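You operate a simulated robot arm through the tools that you are given. There is no shell and no other tool. Be economical: measure what you need, move in short steps, check, and stop when the job is done.

You run a simulated robot arm. Do the job below in one go: nothing can be reset, and whatever is moved stays where it is left.

JOB
Hit the stop button, turn the throttle to 0, disarm, then pull the stop button back up.

Only the result counts: the job must be done as asked and must still hold three seconds after the hand-in. Knocking over, shifting, dropping, spilling or breaking anything else fails it.

ROBOT AND FRAMES
A 6-joint arm with a two-finger parallel gripper, fixed in place. Base frame: the origin is at the foot of the arm, x ahead of it, y to its left, z up. Readings come in mm, rad, newtons and seconds.
With the tool pointing down near the work surface it reaches from about 260 to 680 mm from the base axis. Its first joint turns from -1.152 to 1.152 rad. Payload 2.9 kg.
Tool frame: the origin (TCP) lies between the finger pads and is the grasp point; the fingertips stand 30 mm ahead of it; z points along the fingers, y is the line along which they close. The gripper opens to 110 mm. The fingers are 20 mm wide and 10 mm thick; the gripper's body (48 by 112 mm) begins 55 mm behind the TCP.
Orientation is told as [roll, pitch, yaw] about the base's x, y, z axes, in that order, counted from this pose: with the fingers straight down and closing along the base's y, the tool's x points along the base's -x, its y along +y and its z along -z.

CONTROLS
- The arm moves only by the tool step_arm. Its arguments are lists of equal length, an entry for each row: "travel": the shift along the tool's x, y, z in units of 25 mm (1.0 is 25 mm), a list of three; "rot": the turn, a rotation vector about the tool's x, y, z in units of 5 degrees (1.0 is 5 degrees), a list of three; "fingers": the gripper command, from -1 (fully open) to 1 (shut), values between in proportion. In form: {"travel": [[tx, ty, tz], ...], "rot": [[rx, ry, rz], ...], "fingers": [fingers, ...]}. A call has 1 to 12 rows; each row shifts and turns the commanded pose from where the row before left it, along the tool's axes as they then stand. A call with a number of a shift or a turn outside -1 to 1 is refused whole. Each row takes 0.2 s and may step no farther than 50 mm and 0.15 rad from the row before; otherwise, or with a gripper value out of range, the whole call is refused. A pose out of reach is approached as far as the arm can. The call stops where the force on the tool passes 90 N (or 10 N more than at its start, if that is more) or the arm is blocked; 0.2 s more then pass. The fingers move at their own pace (about 108 mm/s each) and stop on an object; they squeeze with about 34 N. The grip force told is the motor's: it shows also when the fingers shut on nothing. Time passes only in rows, and 0.2 s behind the last, so rows that do not move let the fingers close. It gives the time, the measured TCP pose, the force on the tool (base axes), the opening and the grip force at its end, in the units of the frame above (readings bear some noise), and new pictures: "show" is both (left out), scene, wrist or none.
- Cameras (640 x 400 px; columns grow to the right, rows downward): "scene" is fixed at [59, 414.6, 1404]; the picture's right is [-0.91, -0.41, 0.00], its down [-0.15, 0.34, -0.93] and it looks along [0.38, -0.85, -0.37] (base axes); focal length 325 px, centre (320, 200). "wrist" rides on the gripper at [72, 17, -103] in the tool frame; the picture's right is [-0.23, 0.97, 0.00], its down [-0.76, -0.18, -0.62] and it looks along [-0.61, -0.14, 0.78] (tool axes); focal length 222 px, centre (320, 200). There is no depth. A picture from a camera that has moved, and an enlarged one, comes with that camera's place and axes in the base frame and with its lens.
- inspect(camera, box): a new picture of the part [left, top, right, bottom] of that camera's present view, enlarged. No time passes.
- sign_off(): hands the job in; it is judged then, once.

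Work in short steps. Places have to be worked out from the pictures, the camera data and where the tool is seen: move nearer, look again, correct. Check each grasp and each placing, and mend what went wrong. You have 120 turns and 170 pictures in all, those below and enlarged ones among them. Open the gripper and draw the arm clear of the work before you hand the job in, unless the task says otherwise; then end with one line.

The tools are called after "Call:" by a JSON object that holds its "name" and its "arguments". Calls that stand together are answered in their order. step_arm: Moves the arm, as the interface text tells. Its arguments: {"type":"object","properties":{"travel":{"type":"array"},"rot":{"type":"array"},"fingers":{"type":"array"},"show":{"type":"string","enum":["both","scene","wrist","none"]}},"required":["travel","rot","fingers"]} The other tools are called the same way: inspect (camera, box) takes an enlarged picture of a part of a camera's view; sign_off () hands the job in.

At the start:

```text
t: 0.0
eef_pos: [409.7, -17.9, 1089.1]
ee_rot: [0.0, 0.0, 0.0]
wrist_force: [-0.2, -0.2, -0.5]
grip_width: 110.0
finger_force: 0.0
```

scene: 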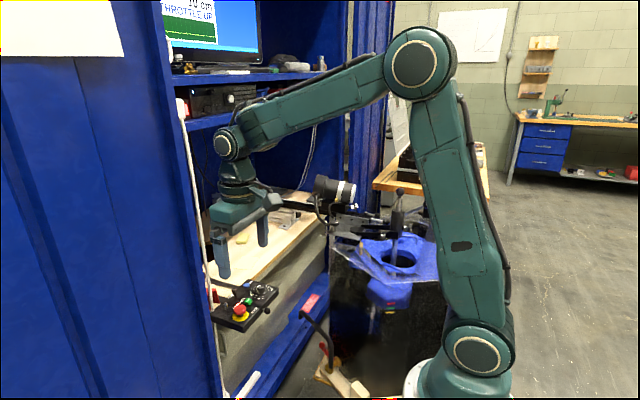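
wrist: 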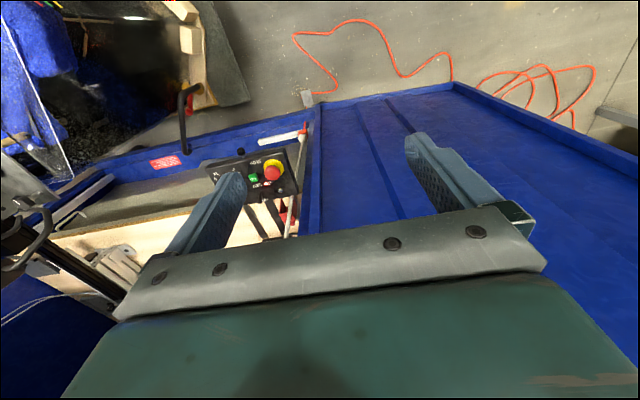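

The pictures show a control panel with a red stop button; I enlarge both views of it to read the controls.

Call:
{"name": "inspect", "arguments": {"camera": "scene", "box": [190, 260, 300, 340]}}

Call:
{"name": "inspect", "arguments": {"camera": "wrist", "box": [190, 130, 330, 250]}}

Call:
{"name": "inspect", "arguments": {"camera": "scene", "box": [150, 0, 270, 60]}}

```text
5.00 times, centred on (245, 300) of scene
camera zoom: at [59.0, 414.6, 1404.0], right [-0.91, -0.41, 0.0], down [-0.15, 0.34, -0.93], along [0.38, -0.85, -0.37], focal length 1625 px, centre (695, -300)
```

zoom: 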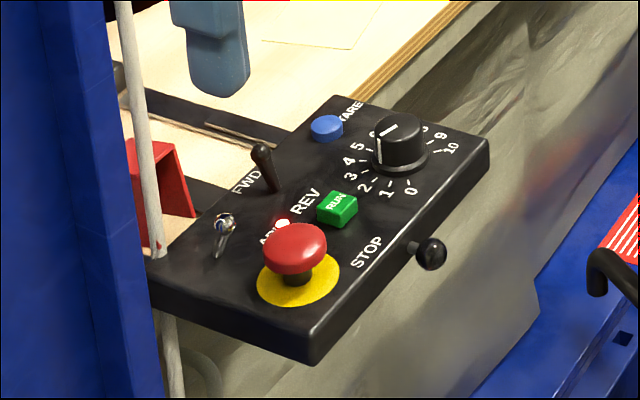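

```text
3.33 times, centred on (260, 190) of wrist
camera zoom: at [336.8, -2.4, 1193.0], right [0.23, 0.97, 0.0], down [0.76, -0.18, 0.62], along [0.61, -0.14, -0.78], focal length 740 px, centre (520, 233)
```

zoom: 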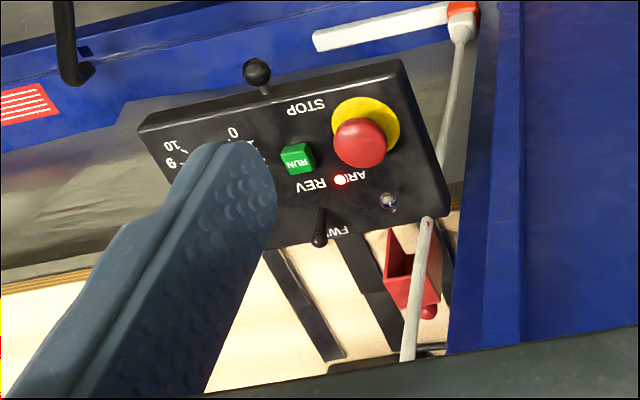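

```text
5.33 times, centred on (210, 30) of scene
camera zoom: at [59.0, 414.6, 1404.0], right [-0.91, -0.41, 0.0], down [-0.15, 0.34, -0.93], along [0.38, -0.85, -0.37], focal length 1733 px, centre (907, 1107)
```

zoom: 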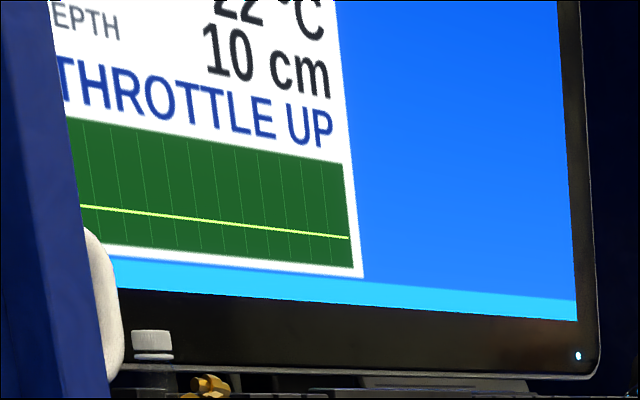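

The button cap triangulates to about (558, -157, 788), with the panel running towards -y and a blue door edge near (595, -90). Before moving that way, I check the black object to the right of the gripper.

Call:
{"name": "inspect", "arguments": {"camera": "scene", "box": [200, 130, 440, 280]}}

Call:
{"name": "inspect", "arguments": {"camera": "wrist", "box": [0, 60, 240, 330]}}

```text
2.67 times, centred on (320, 205) of scene
camera zoom: at [59.0, 414.6, 1404.0], right [-0.91, -0.41, 0.0], down [-0.15, 0.34, -0.93], along [0.38, -0.85, -0.37], focal length 867 px, centre (320, 187)
```

zoom: 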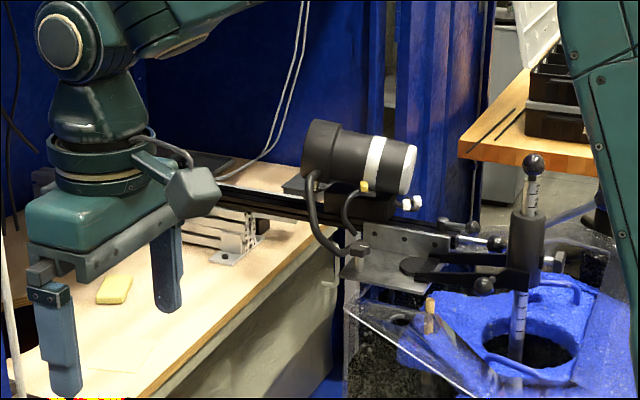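

```text
1.48 times, centred on (120, 195) of wrist
camera zoom: at [336.8, -2.4, 1193.0], right [0.23, 0.97, 0.0], down [0.76, -0.18, 0.62], along [0.61, -0.14, -0.78], focal length 329 px, centre (616, 207)
```

zoom: 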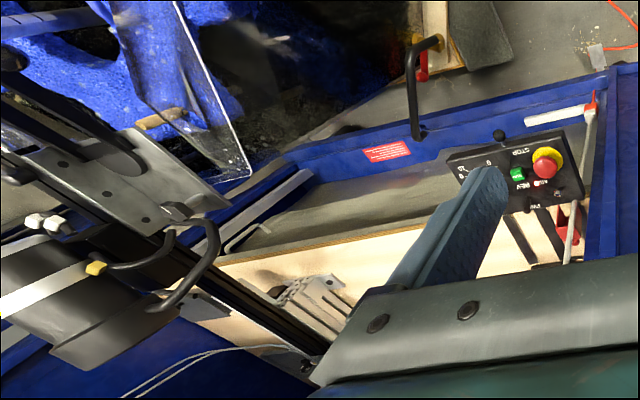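

The motor rig is far off (y≈-750), so the way is clear. I move above the panel to look.

Call:
{"name": "step_arm", "arguments": {"travel": [[-0.2, -0.8, 0.9], [-0.2, -0.8, 0.9], [-0.2, -0.8, 0.9], [-0.2, -0.8, 0.9], [-0.2, -0.8, 0.9], [-0.2, -0.8, 0.9], [-0.2, -0.8, 0.9], [-0.2, -0.8, 0.9]], "rot": [[0, 0, 0], [0, 0, 0], [0, 0, 0], [0, 0, 0], [0, 0, 0], [0, 0, 0], [0, 0, 0], [0, 0, 0]], "fingers": [-1, -1, -1, -1, -1, -1, -1, -1]}}

```text
t: 1.8
eef_pos: [449.6, -180.0, 909.8]
ee_rot: [0.0, -0.002, 0.0]
wrist_force: [0.1, 0.0, 0.2]
grip_width: 110.0
finger_force: 0.0
camera wrist: at [377.0, -164.2, 1013.0], right [0.23, 0.97, 0.0], down [0.76, -0.18, 0.62], along [0.61, -0.14, -0.78], focal length 222 px, centre (320, 200)
```

scene: 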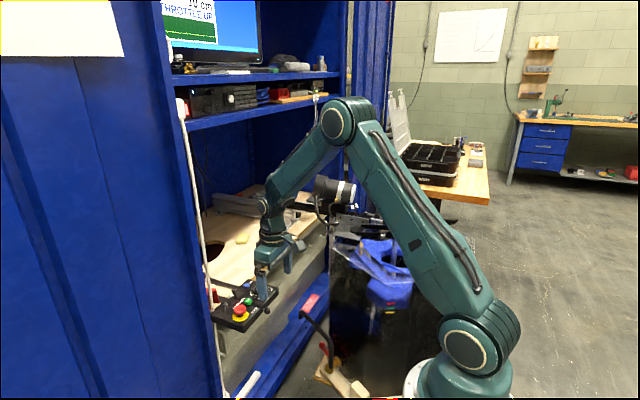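
wrist: 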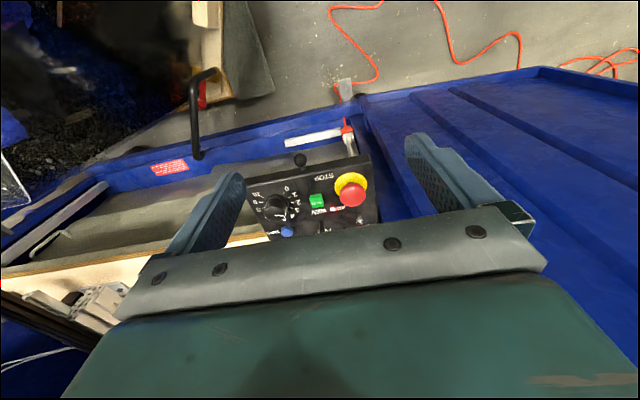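

Call:
{"name": "inspect", "arguments": {"camera": "wrist", "box": [230, 140, 390, 240]}}

Call:
{"name": "inspect", "arguments": {"camera": "scene", "box": [200, 270, 290, 335]}}

```text
4.00 times, centred on (310, 190) of wrist
camera zoom: at [377.0, -164.2, 1013.0], right [0.23, 0.97, 0.0], down [0.76, -0.18, 0.62], along [0.61, -0.14, -0.78], focal length 888 px, centre (360, 240)
```

zoom: 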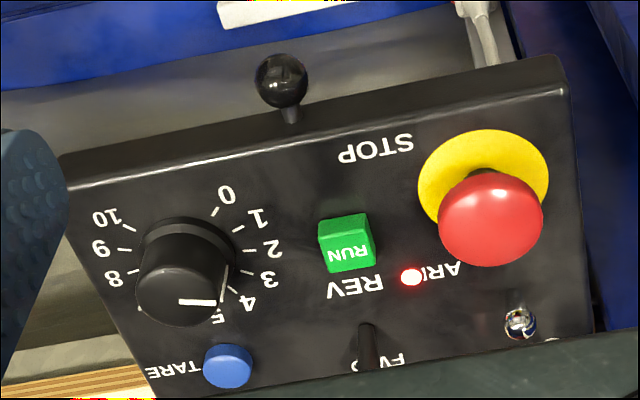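

```text
6.15 times, centred on (245, 302) of scene
camera zoom: at [58.9, 414.6, 1404.0], right [-0.91, -0.41, 0.0], down [-0.15, 0.34, -0.93], along [0.38, -0.85, -0.37], focal length 2000 px, centre (782, -431)
```

zoom: 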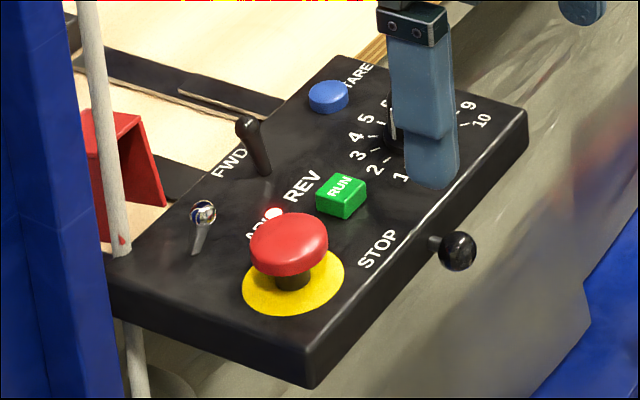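

The panel is level at about z=757 and nearly square to the base. I put the stop at about (561,-160), the knob at (562,-271) and the ARM toggle near (600,-154). I close the fingers and move above the stop.

Call:
{"name": "step_arm", "arguments": {"travel": [[-0.88, 0.16, 0.4], [-0.88, 0.16, 0.4], [-0.88, 0.16, 0.4], [-0.88, 0.16, 0.4], [-0.88, 0.16, 0.4]], "rot": [[0, 0, 0], [0, 0, 0], [0, 0, 0], [0, 0, 0], [0, 0, 0]], "fingers": [1, 1, 1, 1, 1]}}

Call:
{"name": "inspect", "arguments": {"camera": "scene", "box": [190, 240, 290, 335]}}

Call:
{"name": "inspect", "arguments": {"camera": "wrist", "box": [220, 100, 420, 240]}}

```text
t: 3.0
eef_pos: [560.8, -158.1, 861.5]
ee_rot: [0.002, 0.0, 0.001]
wrist_force: [-0.3, -0.3, -0.1]
grip_width: 0.0
finger_force: 34.0
camera wrist: at [488.1, -142.3, 965.4], right [0.23, 0.97, 0.0], down [0.76, -0.18, 0.62], along [0.61, -0.14, -0.78], focal length 222 px, centre (320, 200)
```

scene: 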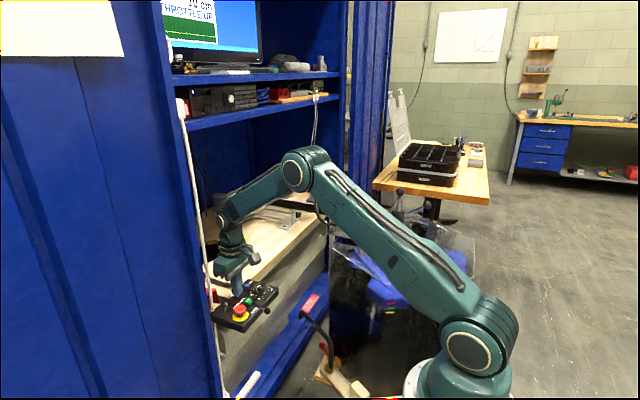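
wrist: 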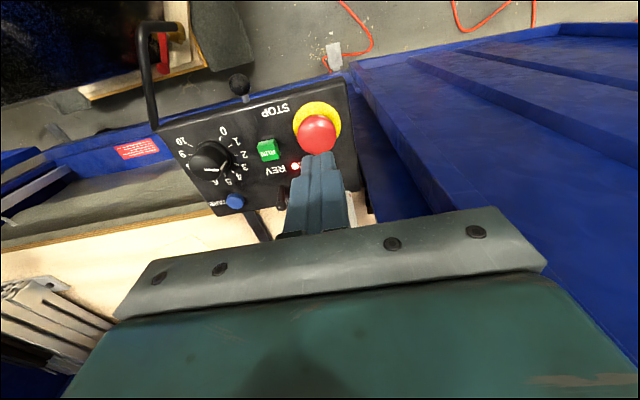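

```text
4.21 times, centred on (240, 288) of scene
camera zoom: at [59.0, 414.6, 1404.0], right [-0.91, -0.41, 0.0], down [-0.15, 0.34, -0.93], along [0.38, -0.85, -0.37], focal length 1368 px, centre (657, -168)
```

zoom: 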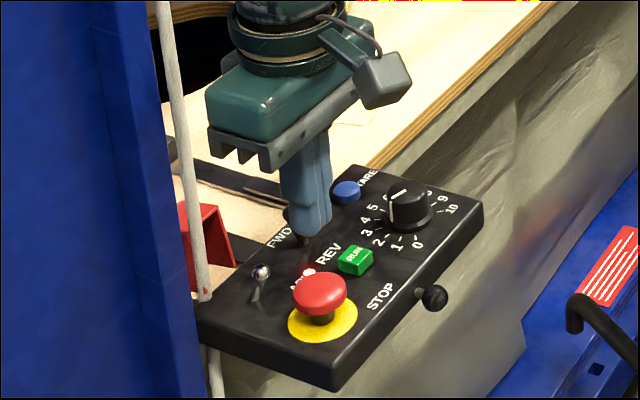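

```text
2.86 times, centred on (320, 170) of wrist
camera zoom: at [488.1, -142.3, 965.4], right [0.23, 0.97, 0.0], down [0.76, -0.18, 0.62], along [0.61, -0.14, -0.78], focal length 635 px, centre (320, 286)
```

zoom: 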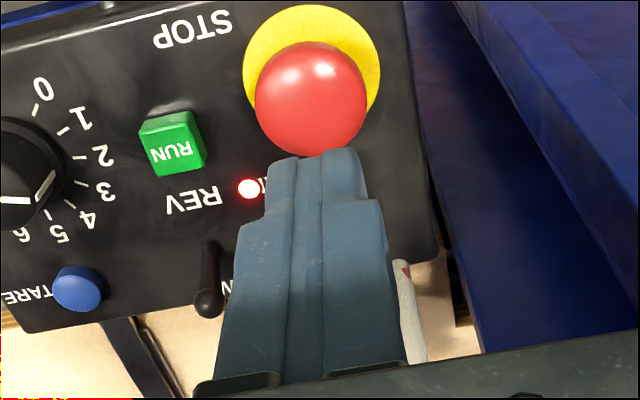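

The cap centre works out to (561,-161). I lower onto it gently.

Call:
{"name": "step_arm", "arguments": {"travel": [[0, -0.12, 0.6], [0, 0, 0.6], [0, 0, 0.2], [0, 0, 0.12], [0, 0, 0.12], [0, 0, 0.12]], "rot": [[0, 0, 0], [0, 0, 0], [0, 0, 0], [0, 0, 0], [0, 0, 0], [0, 0, 0]], "fingers": [1, 1, 1, 1, 1, 1], "show": "scene"}}

Call:
{"name": "inspect", "arguments": {"camera": "scene", "box": [190, 240, 290, 335]}}

```text
t: 4.4
eef_pos: [559.2, -162.2, 814.7]
ee_rot: [-0.001, 0.0, 0.001]
wrist_force: [0.5, 0.0, 0.0]
grip_width: 0.3
finger_force: 33.8
```

scene: 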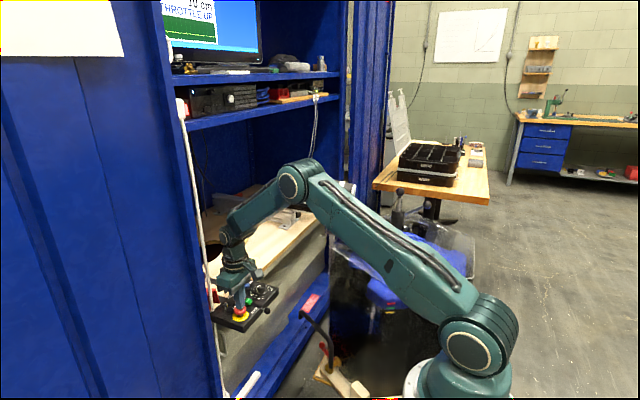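

```text
4.21 times, centred on (240, 288) of scene
camera zoom: at [59.0, 414.6, 1404.0], right [-0.91, -0.41, 0.0], down [-0.15, 0.34, -0.93], along [0.38, -0.85, -0.37], focal length 1368 px, centre (657, -168)
```

zoom: 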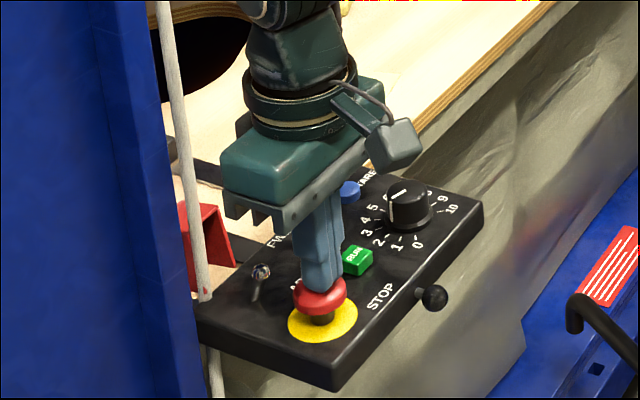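

The tip at z≈785 is right at the cap with no force yet, so I press further in small steps.

Call:
{"name": "step_arm", "arguments": {"travel": [[0, 0, 0.1], [0, 0, 0.1], [0, 0, 0.1], [0, 0, 0.1]], "rot": [[0, 0, 0], [0, 0, 0], [0, 0, 0], [0, 0, 0]], "fingers": [1, 1, 1, 1], "show": "none"}}

Call:
{"name": "inspect", "arguments": {"camera": "scene", "box": [190, 240, 290, 335]}}

```text
t: 5.4
eef_pos: [559.4, -162.3, 805.9]
ee_rot: [-0.002, -0.002, -0.001]
wrist_force: [-5.6, 1.0, 11.6]
grip_width: 0.2
finger_force: 33.6
```

```text
4.21 times, centred on (240, 288) of scene
camera zoom: at [58.6, 414.7, 1404.0], right [-0.91, -0.41, 0.0], down [-0.15, 0.34, -0.93], along [0.38, -0.85, -0.37], focal length 1368 px, centre (657, -168)
```

zoom: 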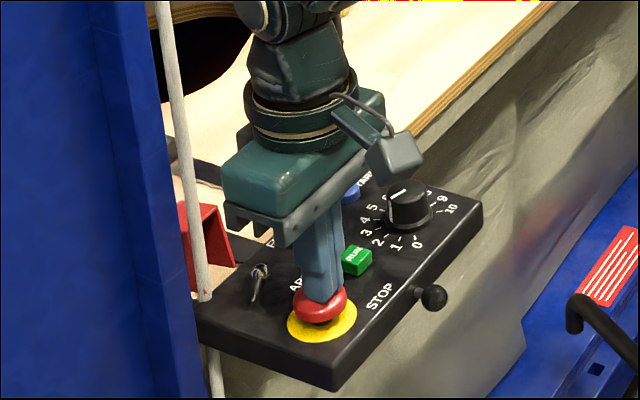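

The force is 11.6 N, the cap has sunk and the light looks off. I press a little more to make sure it latches, then lift off and look.

Call:
{"name": "step_arm", "arguments": {"travel": [[0, 0, 0.08], [0, 0, 0.08], [0, 0, 0.08], [0, 0, 0]], "rot": [[0, 0, 0], [0, 0, 0], [0, 0, 0], [0, 0, 0]], "fingers": [1, 1, 1, 1], "show": "none"}}

Call:
{"name": "step_arm", "arguments": {"travel": [[0, 0, -0.6], [0, 0, -0.6], [0, 0, -0.6], [0, 0, -0.8], [0.5, -0.5, -0.5]], "rot": [[0, 0, 0], [0, 0, 0], [0, 0, 0], [0, 0, 0], [0, 0, 0]], "fingers": [1, 1, 1, 1, 1]}}

Call:
{"name": "inspect", "arguments": {"camera": "scene", "box": [190, 240, 290, 335]}}

Call:
{"name": "inspect", "arguments": {"camera": "wrist", "box": [220, 100, 420, 240]}}

Call:
{"name": "inspect", "arguments": {"camera": "scene", "box": [150, 0, 270, 60]}}

```text
t: 6.4
eef_pos: [563.2, -161.0, 806.6]
ee_rot: [-0.006, -0.015, 0.003]
wrist_force: [-5.4, 8.1, 51.2]
grip_width: 0.0
finger_force: 34.4
```

```text
t: 7.6
eef_pos: [547.3, -174.1, 878.0]
ee_rot: [-0.002, 0.0, -0.002]
wrist_force: [-0.3, 0.3, -0.5]
grip_width: 0.1
finger_force: 33.9
camera wrist: at [474.1, -158.0, 981.6], right [0.23, 0.97, 0.0], down [0.76, -0.18, 0.62], along [0.61, -0.14, -0.78], focal length 222 px, centre (320, 200)
```

scene: 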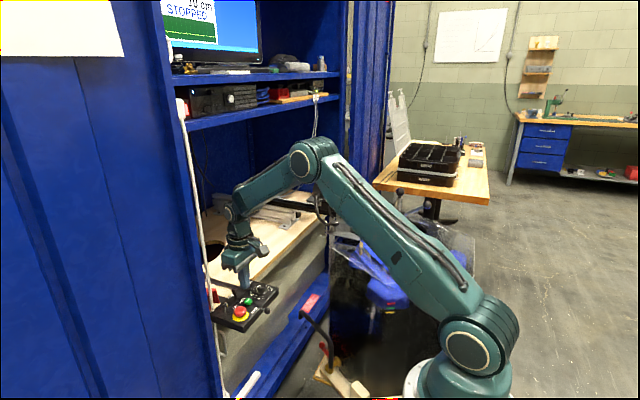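
wrist: 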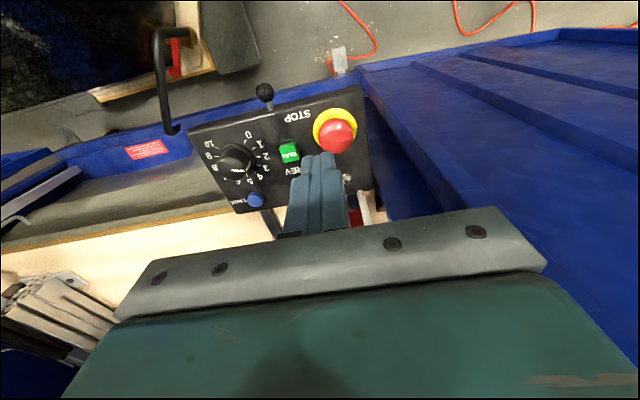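

```text
4.21 times, centred on (240, 288) of scene
camera zoom: at [59.0, 414.6, 1404.0], right [-0.91, -0.41, 0.0], down [-0.15, 0.34, -0.93], along [0.38, -0.85, -0.37], focal length 1368 px, centre (657, -168)
```

zoom: 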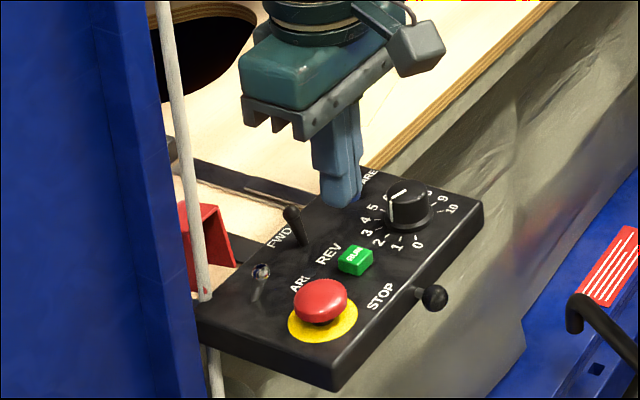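

```text
2.86 times, centred on (320, 170) of wrist
camera zoom: at [474.1, -158.0, 981.6], right [0.23, 0.97, 0.0], down [0.76, -0.18, 0.62], along [0.61, -0.14, -0.78], focal length 635 px, centre (320, 286)
```

zoom: 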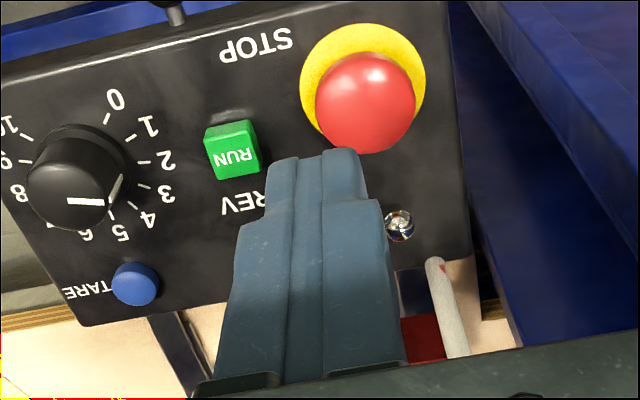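

```text
5.33 times, centred on (210, 30) of scene
camera zoom: at [59.0, 414.6, 1404.0], right [-0.91, -0.41, 0.0], down [-0.15, 0.34, -0.93], along [0.38, -0.85, -0.37], focal length 1733 px, centre (907, 1107)
```

zoom: 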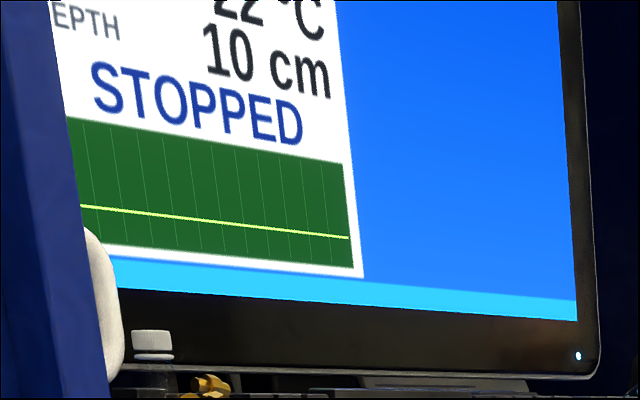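

The monitor says STOPPED, so the stop is latched. I fit the dial centre at about (569.5,-273.8); the pointer reads about 2.3, so 0 is roughly 62° CCW. I move above the knob, turn the tool -30° and part the fingers.

Call:
{"name": "step_arm", "arguments": {"travel": [[-0.222, -1.0, 0.2], [-0.222, -1.0, 0.2], [-0.222, -1.0, 0.2], [-0.222, -1.0, 0.2], [0, 0, 0], [0, 0, 0], [0, 0, 0], [0, 0, 0], [0, 0, 0], [0, 0, 0]], "rot": [[0, 0, 0], [0, 0, 0], [0, 0, 0], [0, 0, 0], [0, 0, 1], [0, 0, 1], [0, 0, 1], [0, 0, 1], [0, 0, 1], [0, 0, 1]], "fingers": [0.5, 0, -0.09, -0.09, -0.09, -0.09, -0.09, -0.09, -0.09, -0.09]}}

Call:
{"name": "inspect", "arguments": {"camera": "scene", "box": [190, 240, 290, 335]}}

Call:
{"name": "inspect", "arguments": {"camera": "wrist", "box": [220, 100, 420, 240]}}

```text
t: 9.8
eef_pos: [568.3, -274.6, 857.2]
ee_rot: [-0.001, 0.001, -0.526]
wrist_force: [0.5, -0.1, -0.1]
grip_width: 60.0
finger_force: 0.1
camera wrist: at [514.5, -223.9, 960.8], right [0.68, 0.73, 0.0], down [0.57, -0.54, 0.62], along [0.45, -0.43, -0.78], focal length 222 px, centre (320, 200)
```

scene: 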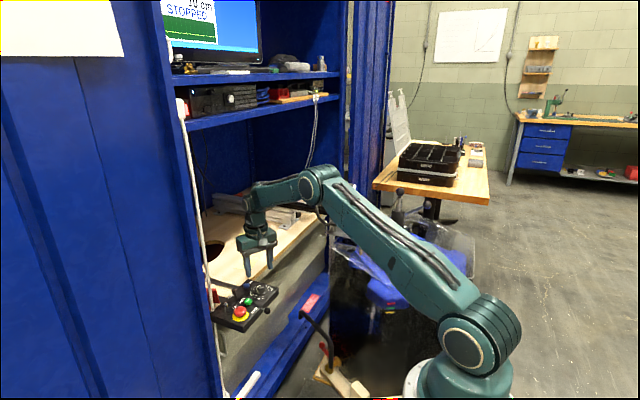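
wrist: 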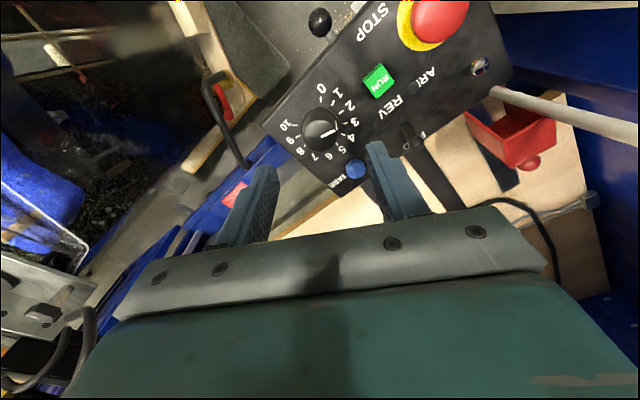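

```text
4.21 times, centred on (240, 288) of scene
camera zoom: at [59.0, 414.6, 1404.0], right [-0.91, -0.41, 0.0], down [-0.15, 0.34, -0.93], along [0.38, -0.85, -0.37], focal length 1368 px, centre (657, -168)
```

zoom: 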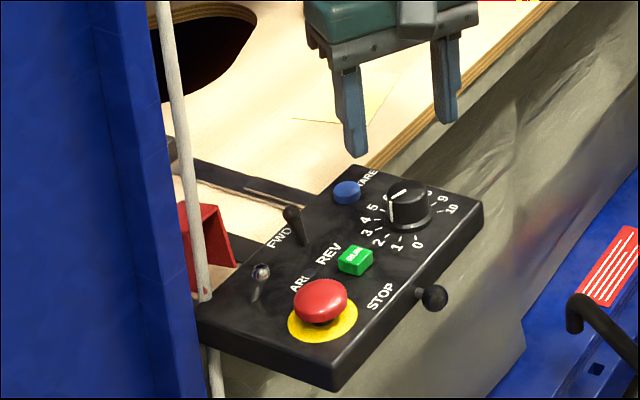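

```text
2.86 times, centred on (320, 170) of wrist
camera zoom: at [514.5, -223.9, 960.8], right [0.68, 0.73, 0.0], down [0.57, -0.54, 0.62], along [0.45, -0.43, -0.78], focal length 635 px, centre (320, 286)
```

zoom: 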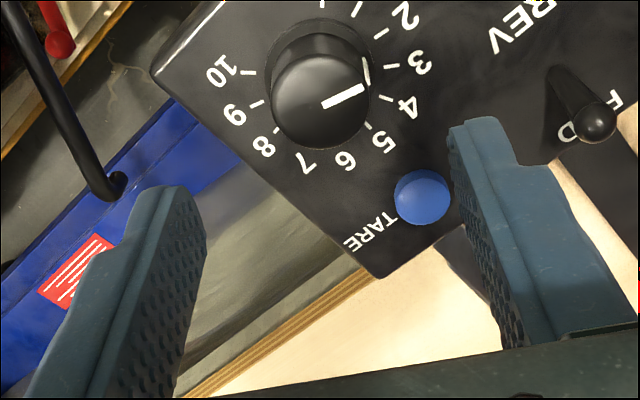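

The TCP sits over the knob centre within measurement error. I descend to z≈799 (tips at 769) and close.

Call:
{"name": "step_arm", "arguments": {"travel": [[0, 0, 0.8], [0, 0, 0.8], [0, 0, 0.72], [0, 0, 0], [0, 0, 0], [0, 0, 0]], "rot": [[0, 0, 0], [0, 0, 0], [0, 0, 0], [0, 0, 0], [0, 0, 0], [0, 0, 0]], "fingers": [-0.09, -0.09, -0.09, 0.3, 1, 1]}}

Call:
{"name": "inspect", "arguments": {"camera": "scene", "box": [190, 240, 290, 335]}}

```text
t: 11.2
eef_pos: [569.5, -274.3, 798.3]
ee_rot: [0.0, -0.002, -0.526]
wrist_force: [-1.6, -7.8, -1.7]
grip_width: 31.6
finger_force: 45.2
camera wrist: at [514.9, -224.3, 902.4], right [0.69, 0.73, 0.0], down [0.57, -0.54, 0.62], along [0.45, -0.43, -0.78], focal length 222 px, centre (320, 200)
```

scene: 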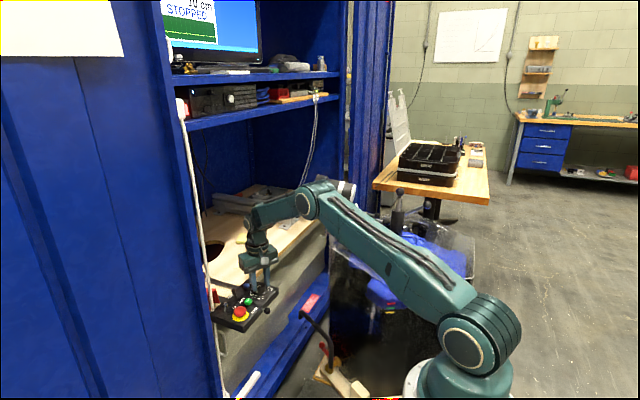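
wrist: 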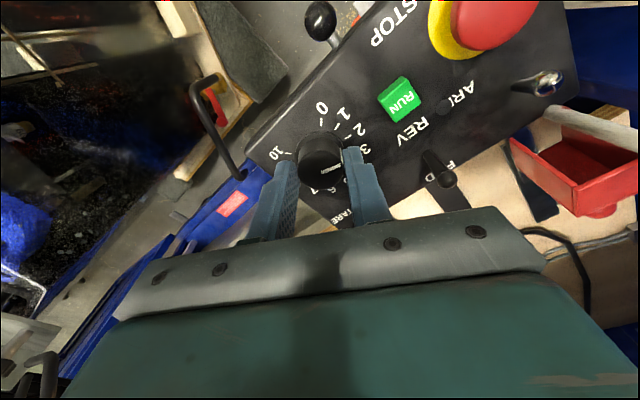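

```text
4.21 times, centred on (240, 288) of scene
camera zoom: at [59.0, 414.4, 1404.0], right [-0.91, -0.41, 0.0], down [-0.15, 0.34, -0.93], along [0.38, -0.85, -0.37], focal length 1368 px, centre (657, -168)
```

zoom: 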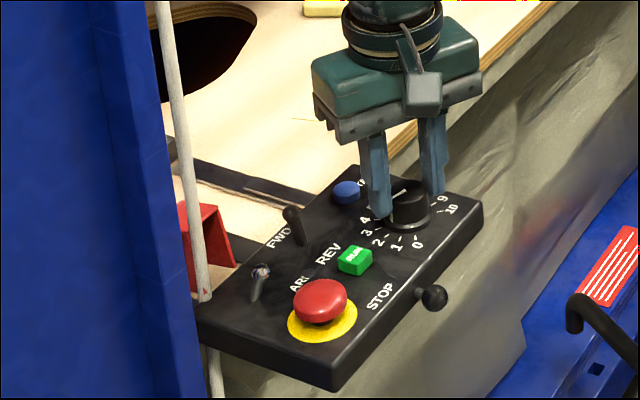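

The knob is gripped at 31.6 mm with a small side force. I turn 50° CCW first and check that it follows.

Call:
{"name": "step_arm", "arguments": {"travel": [[0, 0, 0], [0, 0, 0], [0, 0, 0], [0, 0, 0], [0, 0, 0], [0, 0, 0], [0, 0, 0], [0, 0, 0], [0, 0, 0], [0, 0, 0]], "rot": [[0, 0, -1], [0, 0, -1], [0, 0, -1], [0, 0, -1], [0, 0, -1], [0, 0, -1], [0, 0, -1], [0, 0, -1], [0, 0, -1], [0, 0, -1]], "fingers": [1, 1, 1, 1, 1, 1, 1, 1, 1, 1], "show": "none"}}

Call:
{"name": "inspect", "arguments": {"camera": "wrist", "box": [250, 80, 410, 200]}}

Call:
{"name": "inspect", "arguments": {"camera": "scene", "box": [220, 260, 280, 305]}}

```text
t: 13.4
eef_pos: [570.6, -276.2, 799.0]
ee_rot: [-0.001, -0.001, 0.35]
wrist_force: [0.9, -20.2, -0.7]
grip_width: 31.6
finger_force: 44.8
```

```text
3.33 times, centred on (330, 140) of wrist
camera zoom: at [495.0, -284.9, 902.4], right [-0.12, 0.99, 0.0], down [0.78, 0.09, 0.62], along [0.62, 0.07, -0.78], focal length 740 px, centre (287, 400)
```

zoom: 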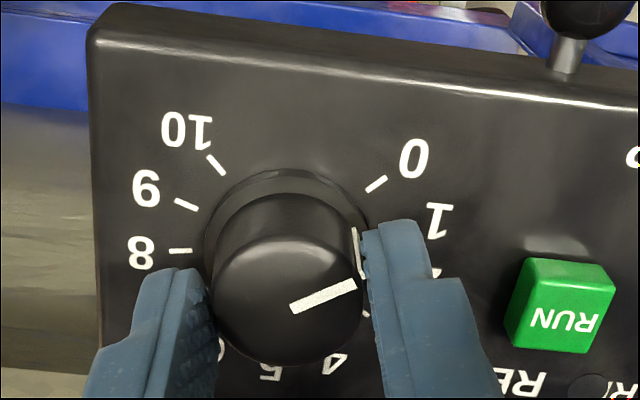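

```text
8.89 times, centred on (250, 282) of scene
camera zoom: at [59.0, 414.2, 1404.1], right [-0.91, -0.41, 0.0], down [-0.15, 0.34, -0.93], along [0.38, -0.85, -0.37], focal length 2889 px, centre (942, -533)
```

zoom: 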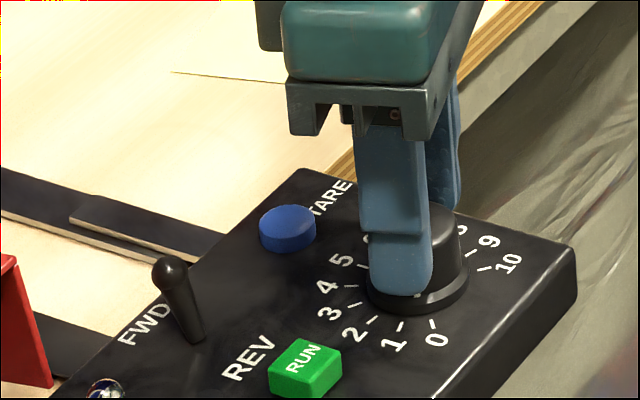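

The knob follows; the pointer is now at about 0.67, leaving about 18°. I turn 3.6 units, easing -y slightly to relieve the side force.

Call:
{"name": "step_arm", "arguments": {"travel": [[0, -0.05, 0], [0, 0, 0], [0, 0, 0], [0, 0, 0], [0, 0, 0]], "rot": [[0, 0, -1], [0, 0, -1], [0, 0, -1], [0, 0, -0.6], [0, 0, 0]], "fingers": [1, 1, 1, 1, 1], "show": "none"}}

Call:
{"name": "inspect", "arguments": {"camera": "wrist", "box": [250, 80, 410, 200]}}

Call:
{"name": "inspect", "arguments": {"camera": "scene", "box": [150, 0, 270, 60]}}

```text
t: 14.6
eef_pos: [569.9, -275.2, 798.9]
ee_rot: [0.0, 0.001, 0.665]
wrist_force: [1.0, -5.2, 8.5]
grip_width: 31.1
finger_force: 45.0
```

```text
3.33 times, centred on (330, 140) of wrist
camera zoom: at [502.1, -307.4, 902.8], right [-0.42, 0.91, 0.0], down [0.71, 0.33, 0.62], along [0.57, 0.26, -0.78], focal length 740 px, centre (287, 400)
```

zoom: 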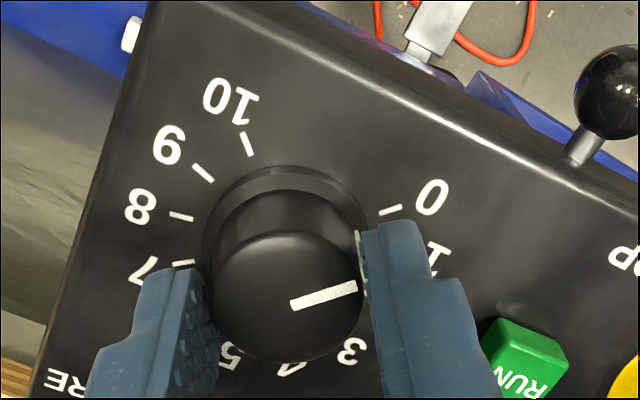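

```text
5.33 times, centred on (210, 30) of scene
camera zoom: at [58.8, 414.6, 1404.0], right [-0.91, -0.41, 0.0], down [-0.15, 0.34, -0.93], along [0.38, -0.85, -0.37], focal length 1733 px, centre (907, 1107)
```

zoom: 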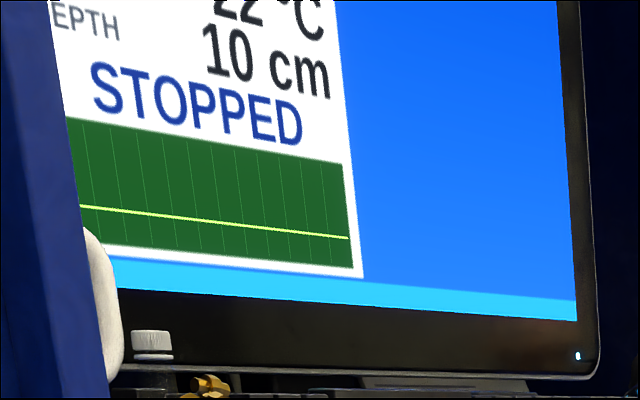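

The pointer lies parallel to the 0 tick, about 1.5° short. I nudge that bit, release and rise to check.

Call:
{"name": "step_arm", "arguments": {"travel": [[0, 0, 0], [0, 0, 0], [0, 0, 0], [0, 0, 0], [0, 0, -0.6], [0, 0, -1], [0, 0, -1]], "rot": [[0, 0, -0.3], [0, 0, 0], [0, 0, 0], [0, 0, 0], [0, 0, 0], [0, 0, 0], [0, 0, 0]], "fingers": [1, 1, 0, -0.09, -0.09, -0.09, -0.09], "show": "none"}}

Call:
{"name": "inspect", "arguments": {"camera": "wrist", "box": [250, 40, 410, 160]}}

Call:
{"name": "inspect", "arguments": {"camera": "scene", "box": [220, 260, 280, 305]}}

```text
t: 16.2
eef_pos: [568.9, -275.8, 863.9]
ee_rot: [0.001, 0.001, 0.688]
wrist_force: [0.4, -0.4, 0.2]
grip_width: 59.8
finger_force: 0.0
```

```text
3.33 times, centred on (330, 100) of wrist
camera zoom: at [501.8, -309.7, 967.7], right [-0.44, 0.9, 0.0], down [0.7, 0.35, 0.62], along [0.56, 0.28, -0.78], focal length 740 px, centre (287, 533)
```

zoom: 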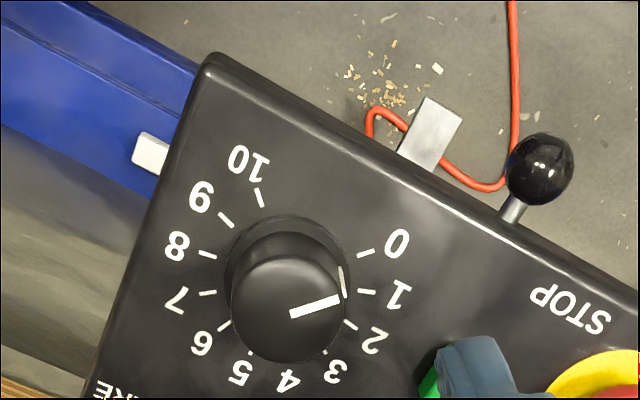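

```text
8.89 times, centred on (250, 282) of scene
camera zoom: at [59.0, 414.6, 1404.0], right [-0.91, -0.41, 0.0], down [-0.15, 0.34, -0.93], along [0.38, -0.85, -0.37], focal length 2889 px, centre (942, -533)
```

zoom: 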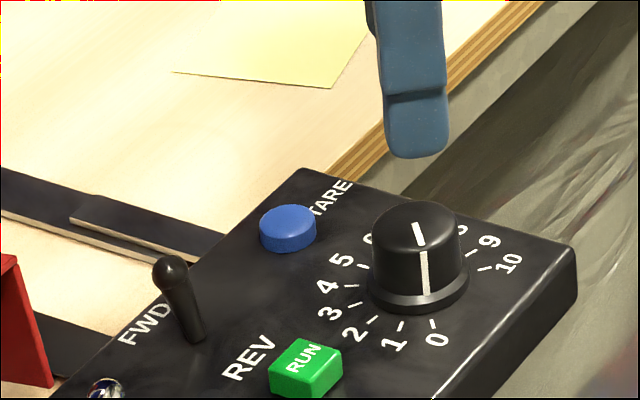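

The pointer is at 45°, the same as the 0 tick, so the throttle is at 0. Next I look at the ARM toggle to see which way it leans.

Call:
{"name": "inspect", "arguments": {"camera": "scene", "box": [205, 275, 265, 320]}}

Call:
{"name": "inspect", "arguments": {"camera": "wrist", "box": [360, 60, 560, 210]}}

```text
8.89 times, centred on (235, 298) of scene
camera zoom: at [59.0, 414.6, 1404.0], right [-0.91, -0.41, 0.0], down [-0.15, 0.34, -0.93], along [0.38, -0.85, -0.37], focal length 2889 px, centre (1076, -667)
```

zoom: 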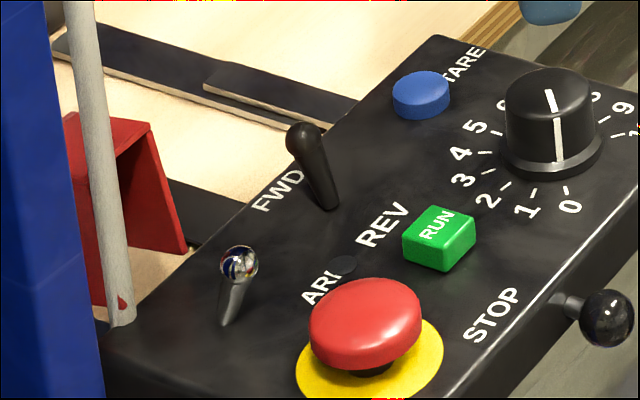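

```text
2.67 times, centred on (460, 135) of wrist
camera zoom: at [501.8, -309.7, 967.7], right [-0.44, 0.9, 0.0], down [0.7, 0.35, 0.62], along [0.56, 0.28, -0.78], focal length 592 px, centre (-53, 373)
```

zoom: 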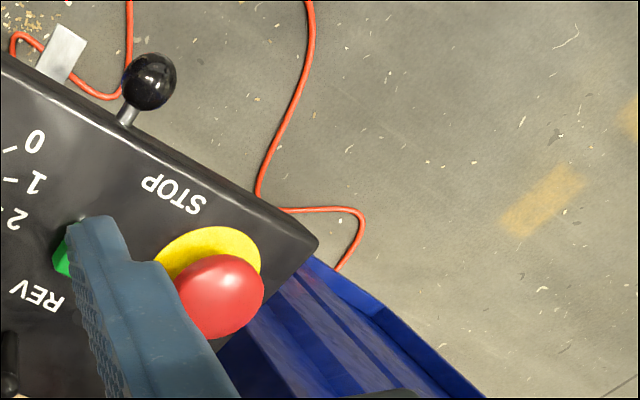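

The toggle leans -x towards the ARM label: ball at about (604,-158,788), pivot at x≈615. Disarming means pushing it to +x. I return to yaw 0 and set the opening to 30 mm, to push with the +y finger while the body stays clear of the door edge.

Call:
{"name": "step_arm", "arguments": {"travel": [[0, 0, 0], [0, 0, 0], [0, 0, 0], [0, 0, 0], [0, 0, 0], [0, 0, 0], [0, 0, 0], [0, 0, 0], [0, 1, 0], [0, 1, 0], [-0.12, 1, 0], [-0.12, 0.91, 0]], "rot": [[0, 0, 1], [0, 0, 1], [0, 0, 1], [0, 0, 1], [0, 0, 1], [0, 0, 1], [0, 0, 1], [0, 0, 0.88], [0, 0, 0], [0, 0, 0], [0, 0, 0], [0, 0, 0]], "fingers": [0.4545, 0.4545, 0.4545, 0.4545, 0.4545, 0.4545, 0.4545, 0.4545, 0.4545, 0.4545, 0.4545, 0.4545], "show": "none"}}

Call:
{"name": "inspect", "arguments": {"camera": "wrist", "box": [240, 80, 440, 220]}}

Call:
{"name": "inspect", "arguments": {"camera": "scene", "box": [190, 240, 290, 335]}}

```text
t: 18.8
eef_pos: [574.1, -177.5, 865.2]
ee_rot: [0.001, 0.002, 0.001]
wrist_force: [-0.1, -0.1, -0.2]
grip_width: 29.9
finger_force: 0.0
```

```text
2.86 times, centred on (340, 150) of wrist
camera zoom: at [501.6, -161.1, 968.5], right [0.23, 0.97, 0.0], down [0.76, -0.18, 0.62], along [0.61, -0.14, -0.78], focal length 635 px, centre (263, 343)
```

zoom: 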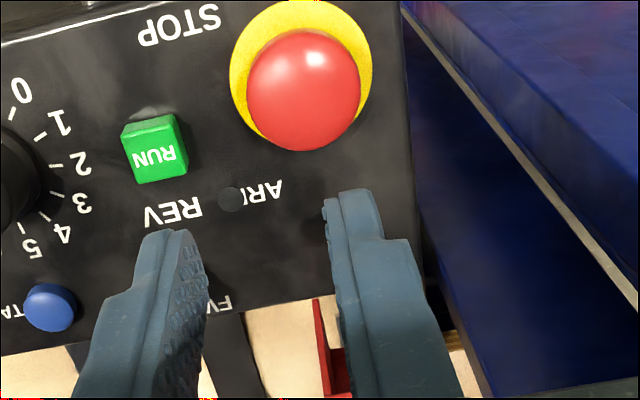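

```text
4.21 times, centred on (240, 288) of scene
camera zoom: at [59.0, 414.6, 1404.0], right [-0.91, -0.41, 0.0], down [-0.15, 0.34, -0.93], along [0.38, -0.85, -0.37], focal length 1368 px, centre (657, -168)
```

zoom: 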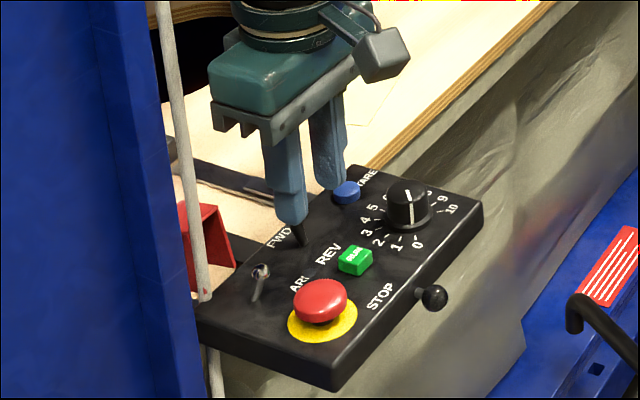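

The ball lies behind the +y finger in the wrist view, as expected. I descend to z≈813, keeping the tip above the pressed cap.

Call:
{"name": "step_arm", "arguments": {"travel": [[0, 0, 0.8], [0, 0, 0.8], [0, 0, 0.48]], "rot": [[0, 0, 0], [0, 0, 0], [0, 0, 0]], "fingers": [0.4545, 0.4545, 0.4545], "show": "none"}}

Call:
{"name": "inspect", "arguments": {"camera": "wrist", "box": [240, 60, 440, 200]}}

Call:
{"name": "inspect", "arguments": {"camera": "scene", "box": [205, 265, 265, 320]}}

```text
t: 19.6
eef_pos: [576.1, -177.7, 811.2]
ee_rot: [0.001, 0.001, 0.003]
wrist_force: [0.1, 0.0, 0.2]
grip_width: 29.9
finger_force: 0.1
```

```text
2.86 times, centred on (340, 130) of wrist
camera zoom: at [503.0, -161.4, 915.5], right [0.23, 0.97, 0.0], down [0.76, -0.18, 0.62], along [0.61, -0.14, -0.78], focal length 635 px, centre (263, 400)
```

zoom: 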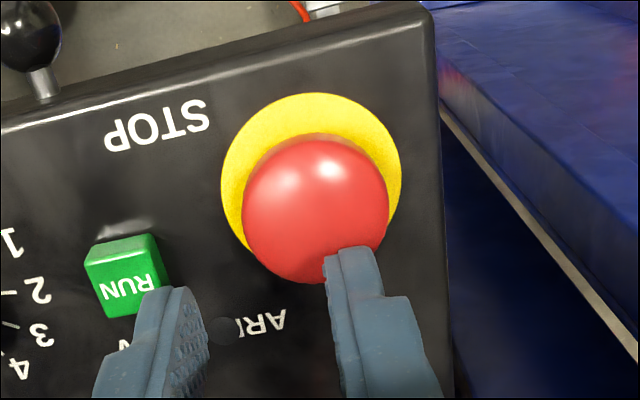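

```text
7.27 times, centred on (235, 292) of scene
camera zoom: at [59.0, 414.6, 1404.0], right [-0.91, -0.41, 0.0], down [-0.15, 0.34, -0.93], along [0.38, -0.85, -0.37], focal length 2364 px, centre (938, -473)
```

zoom: 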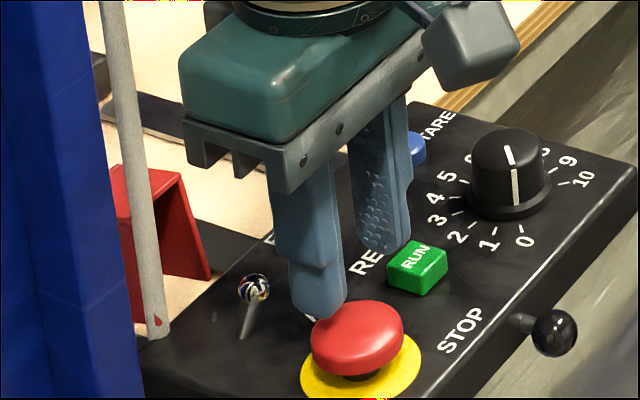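

There's no contact with the cap and the ball is just ahead of the finger. I push towards +x in 6 mm steps.

Call:
{"name": "step_arm", "arguments": {"travel": [[-0.25, 0, 0], [-0.25, 0, 0], [-0.25, 0, 0], [-0.25, 0, 0], [-0.2, 0, 0], [0, 0, 0]], "rot": [[0, 0, 0], [0, 0, 0], [0, 0, 0], [0, 0, 0], [0, 0, 0], [0, 0, 0]], "fingers": [0.4545, 0.4545, 0.4545, 0.4545, 0.4545, 0.4545], "show": "none"}}

Call:
{"name": "inspect", "arguments": {"camera": "scene", "box": [205, 265, 265, 320]}}

```text
t: 21.0
eef_pos: [605.5, -176.7, 811.7]
ee_rot: [-0.001, -0.001, 0.002]
wrist_force: [0.4, -1.1, 0.7]
grip_width: 30.2
finger_force: 0.0
```

```text
7.27 times, centred on (235, 292) of scene
camera zoom: at [59.0, 414.6, 1404.0], right [-0.91, -0.41, 0.0], down [-0.15, 0.34, -0.93], along [0.38, -0.85, -0.37], focal length 2364 px, centre (938, -473)
```

zoom: 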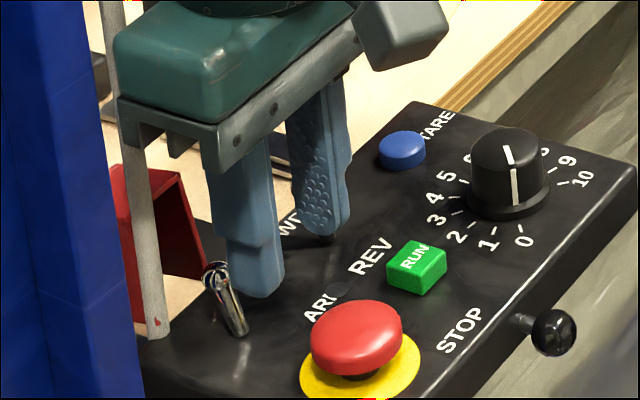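

The lever flipped to +x, leaning away from ARM. I back off along -x, rise and check everything.

Call:
{"name": "step_arm", "arguments": {"travel": [[0.4, 0, 0], [0.5, 0, -0.3], [0.3, 0, -1], [0, 0, -1], [0, 0, -1]], "rot": [[0, 0, 0], [0, 0, 0], [0, 0, 0], [0, 0, 0], [0, 0, 0]], "fingers": [0.4545, 0.4545, 0.4545, 0.4545, 0.4545]}}

Call:
{"name": "inspect", "arguments": {"camera": "scene", "box": [205, 265, 265, 320]}}

Call:
{"name": "inspect", "arguments": {"camera": "scene", "box": [150, 0, 270, 60]}}

```text
t: 22.2
eef_pos: [575.2, -176.2, 893.9]
ee_rot: [0.0, -0.001, 0.001]
wrist_force: [0.8, -0.1, -0.5]
grip_width: 30.0
finger_force: 0.0
camera wrist: at [502.4, -160.6, 998.6], right [0.23, 0.97, 0.0], down [0.76, -0.18, 0.62], along [0.61, -0.14, -0.78], focal length 222 px, centre (320, 200)
```

scene: 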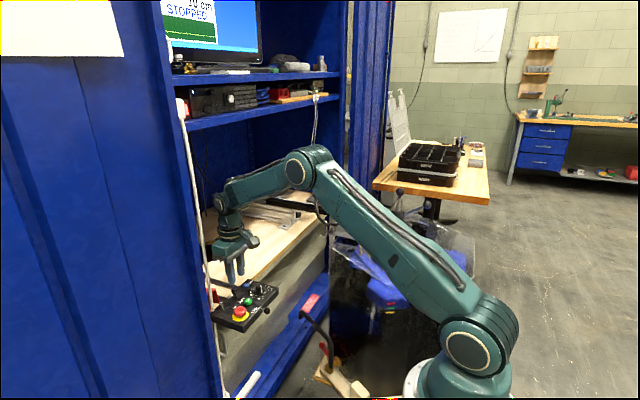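
wrist: 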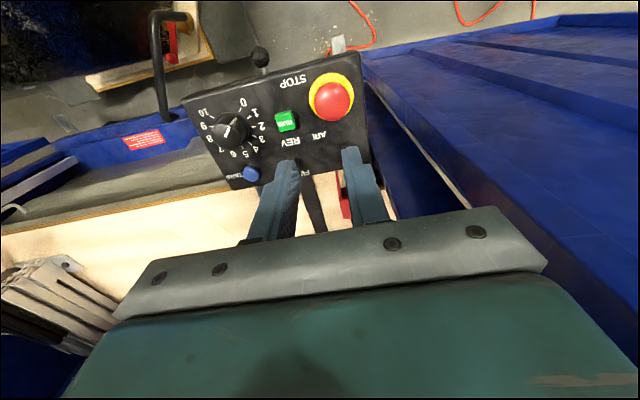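

```text
7.27 times, centred on (235, 292) of scene
camera zoom: at [58.9, 414.6, 1404.0], right [-0.91, -0.41, 0.0], down [-0.15, 0.34, -0.93], along [0.38, -0.85, -0.37], focal length 2364 px, centre (938, -473)
```

zoom: 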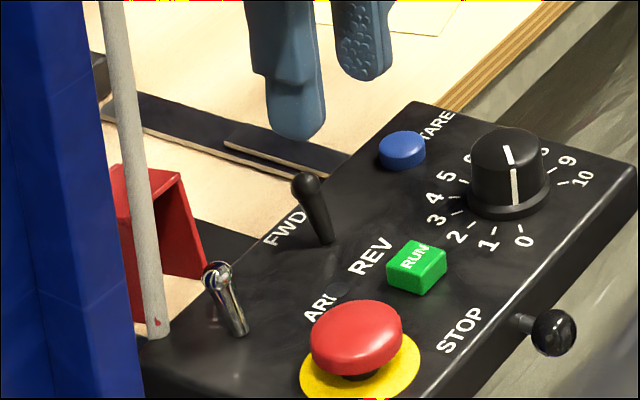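

```text
5.33 times, centred on (210, 30) of scene
camera zoom: at [58.9, 414.6, 1404.0], right [-0.91, -0.41, 0.0], down [-0.15, 0.34, -0.93], along [0.38, -0.85, -0.37], focal length 1733 px, centre (907, 1107)
```

zoom: 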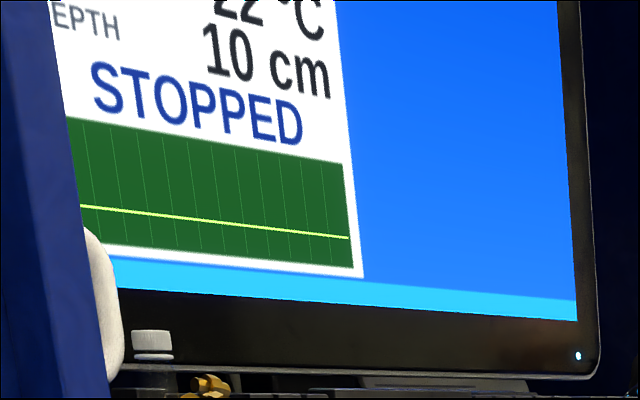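

The toggle is flipped and nothing else has changed. I move above the stop button with the fingers at 60 mm.

Call:
{"name": "step_arm", "arguments": {"travel": [[0.284, 0.304, 0.6], [0.284, 0.304, 0.6], [0, 0, 0.6]], "rot": [[0, 0, 0], [0, 0, 0], [0, 0, 0]], "fingers": [-0.09, -0.09, -0.09], "show": "none"}}

Call:
{"name": "inspect", "arguments": {"camera": "wrist", "box": [240, 60, 440, 200]}}

Call:
{"name": "inspect", "arguments": {"camera": "scene", "box": [205, 265, 265, 320]}}

```text
t: 23.0
eef_pos: [561.4, -161.5, 847.3]
ee_rot: [0.001, 0.0, 0.002]
wrist_force: [-0.5, 0.2, -0.3]
grip_width: 60.2
finger_force: 0.1
```

```text
2.86 times, centred on (340, 130) of wrist
camera zoom: at [488.0, -145.3, 952.7], right [0.23, 0.97, 0.0], down [0.76, -0.18, 0.62], along [0.61, -0.14, -0.78], focal length 635 px, centre (263, 400)
```

zoom: 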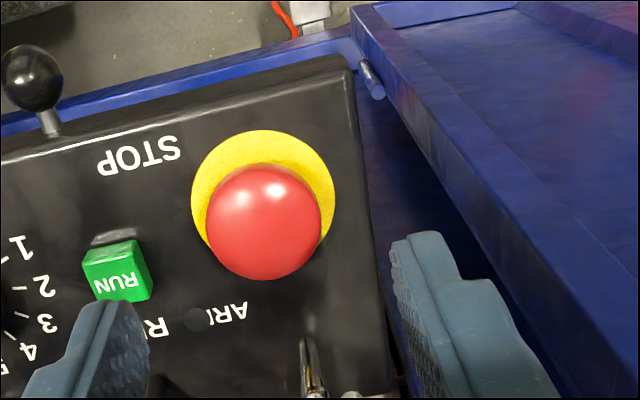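

```text
7.27 times, centred on (235, 292) of scene
camera zoom: at [59.0, 414.6, 1404.0], right [-0.91, -0.41, 0.0], down [-0.15, 0.34, -0.93], along [0.38, -0.85, -0.37], focal length 2364 px, centre (938, -473)
```

zoom: 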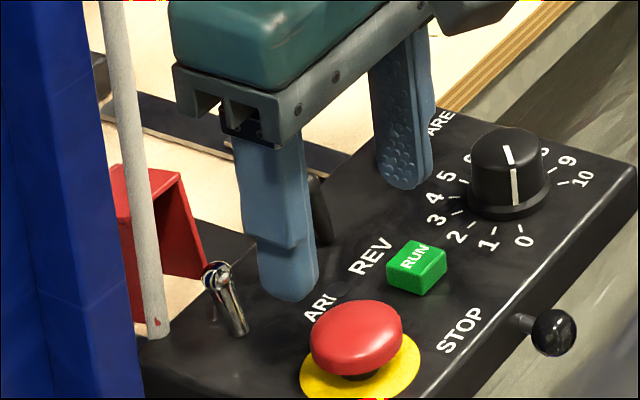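

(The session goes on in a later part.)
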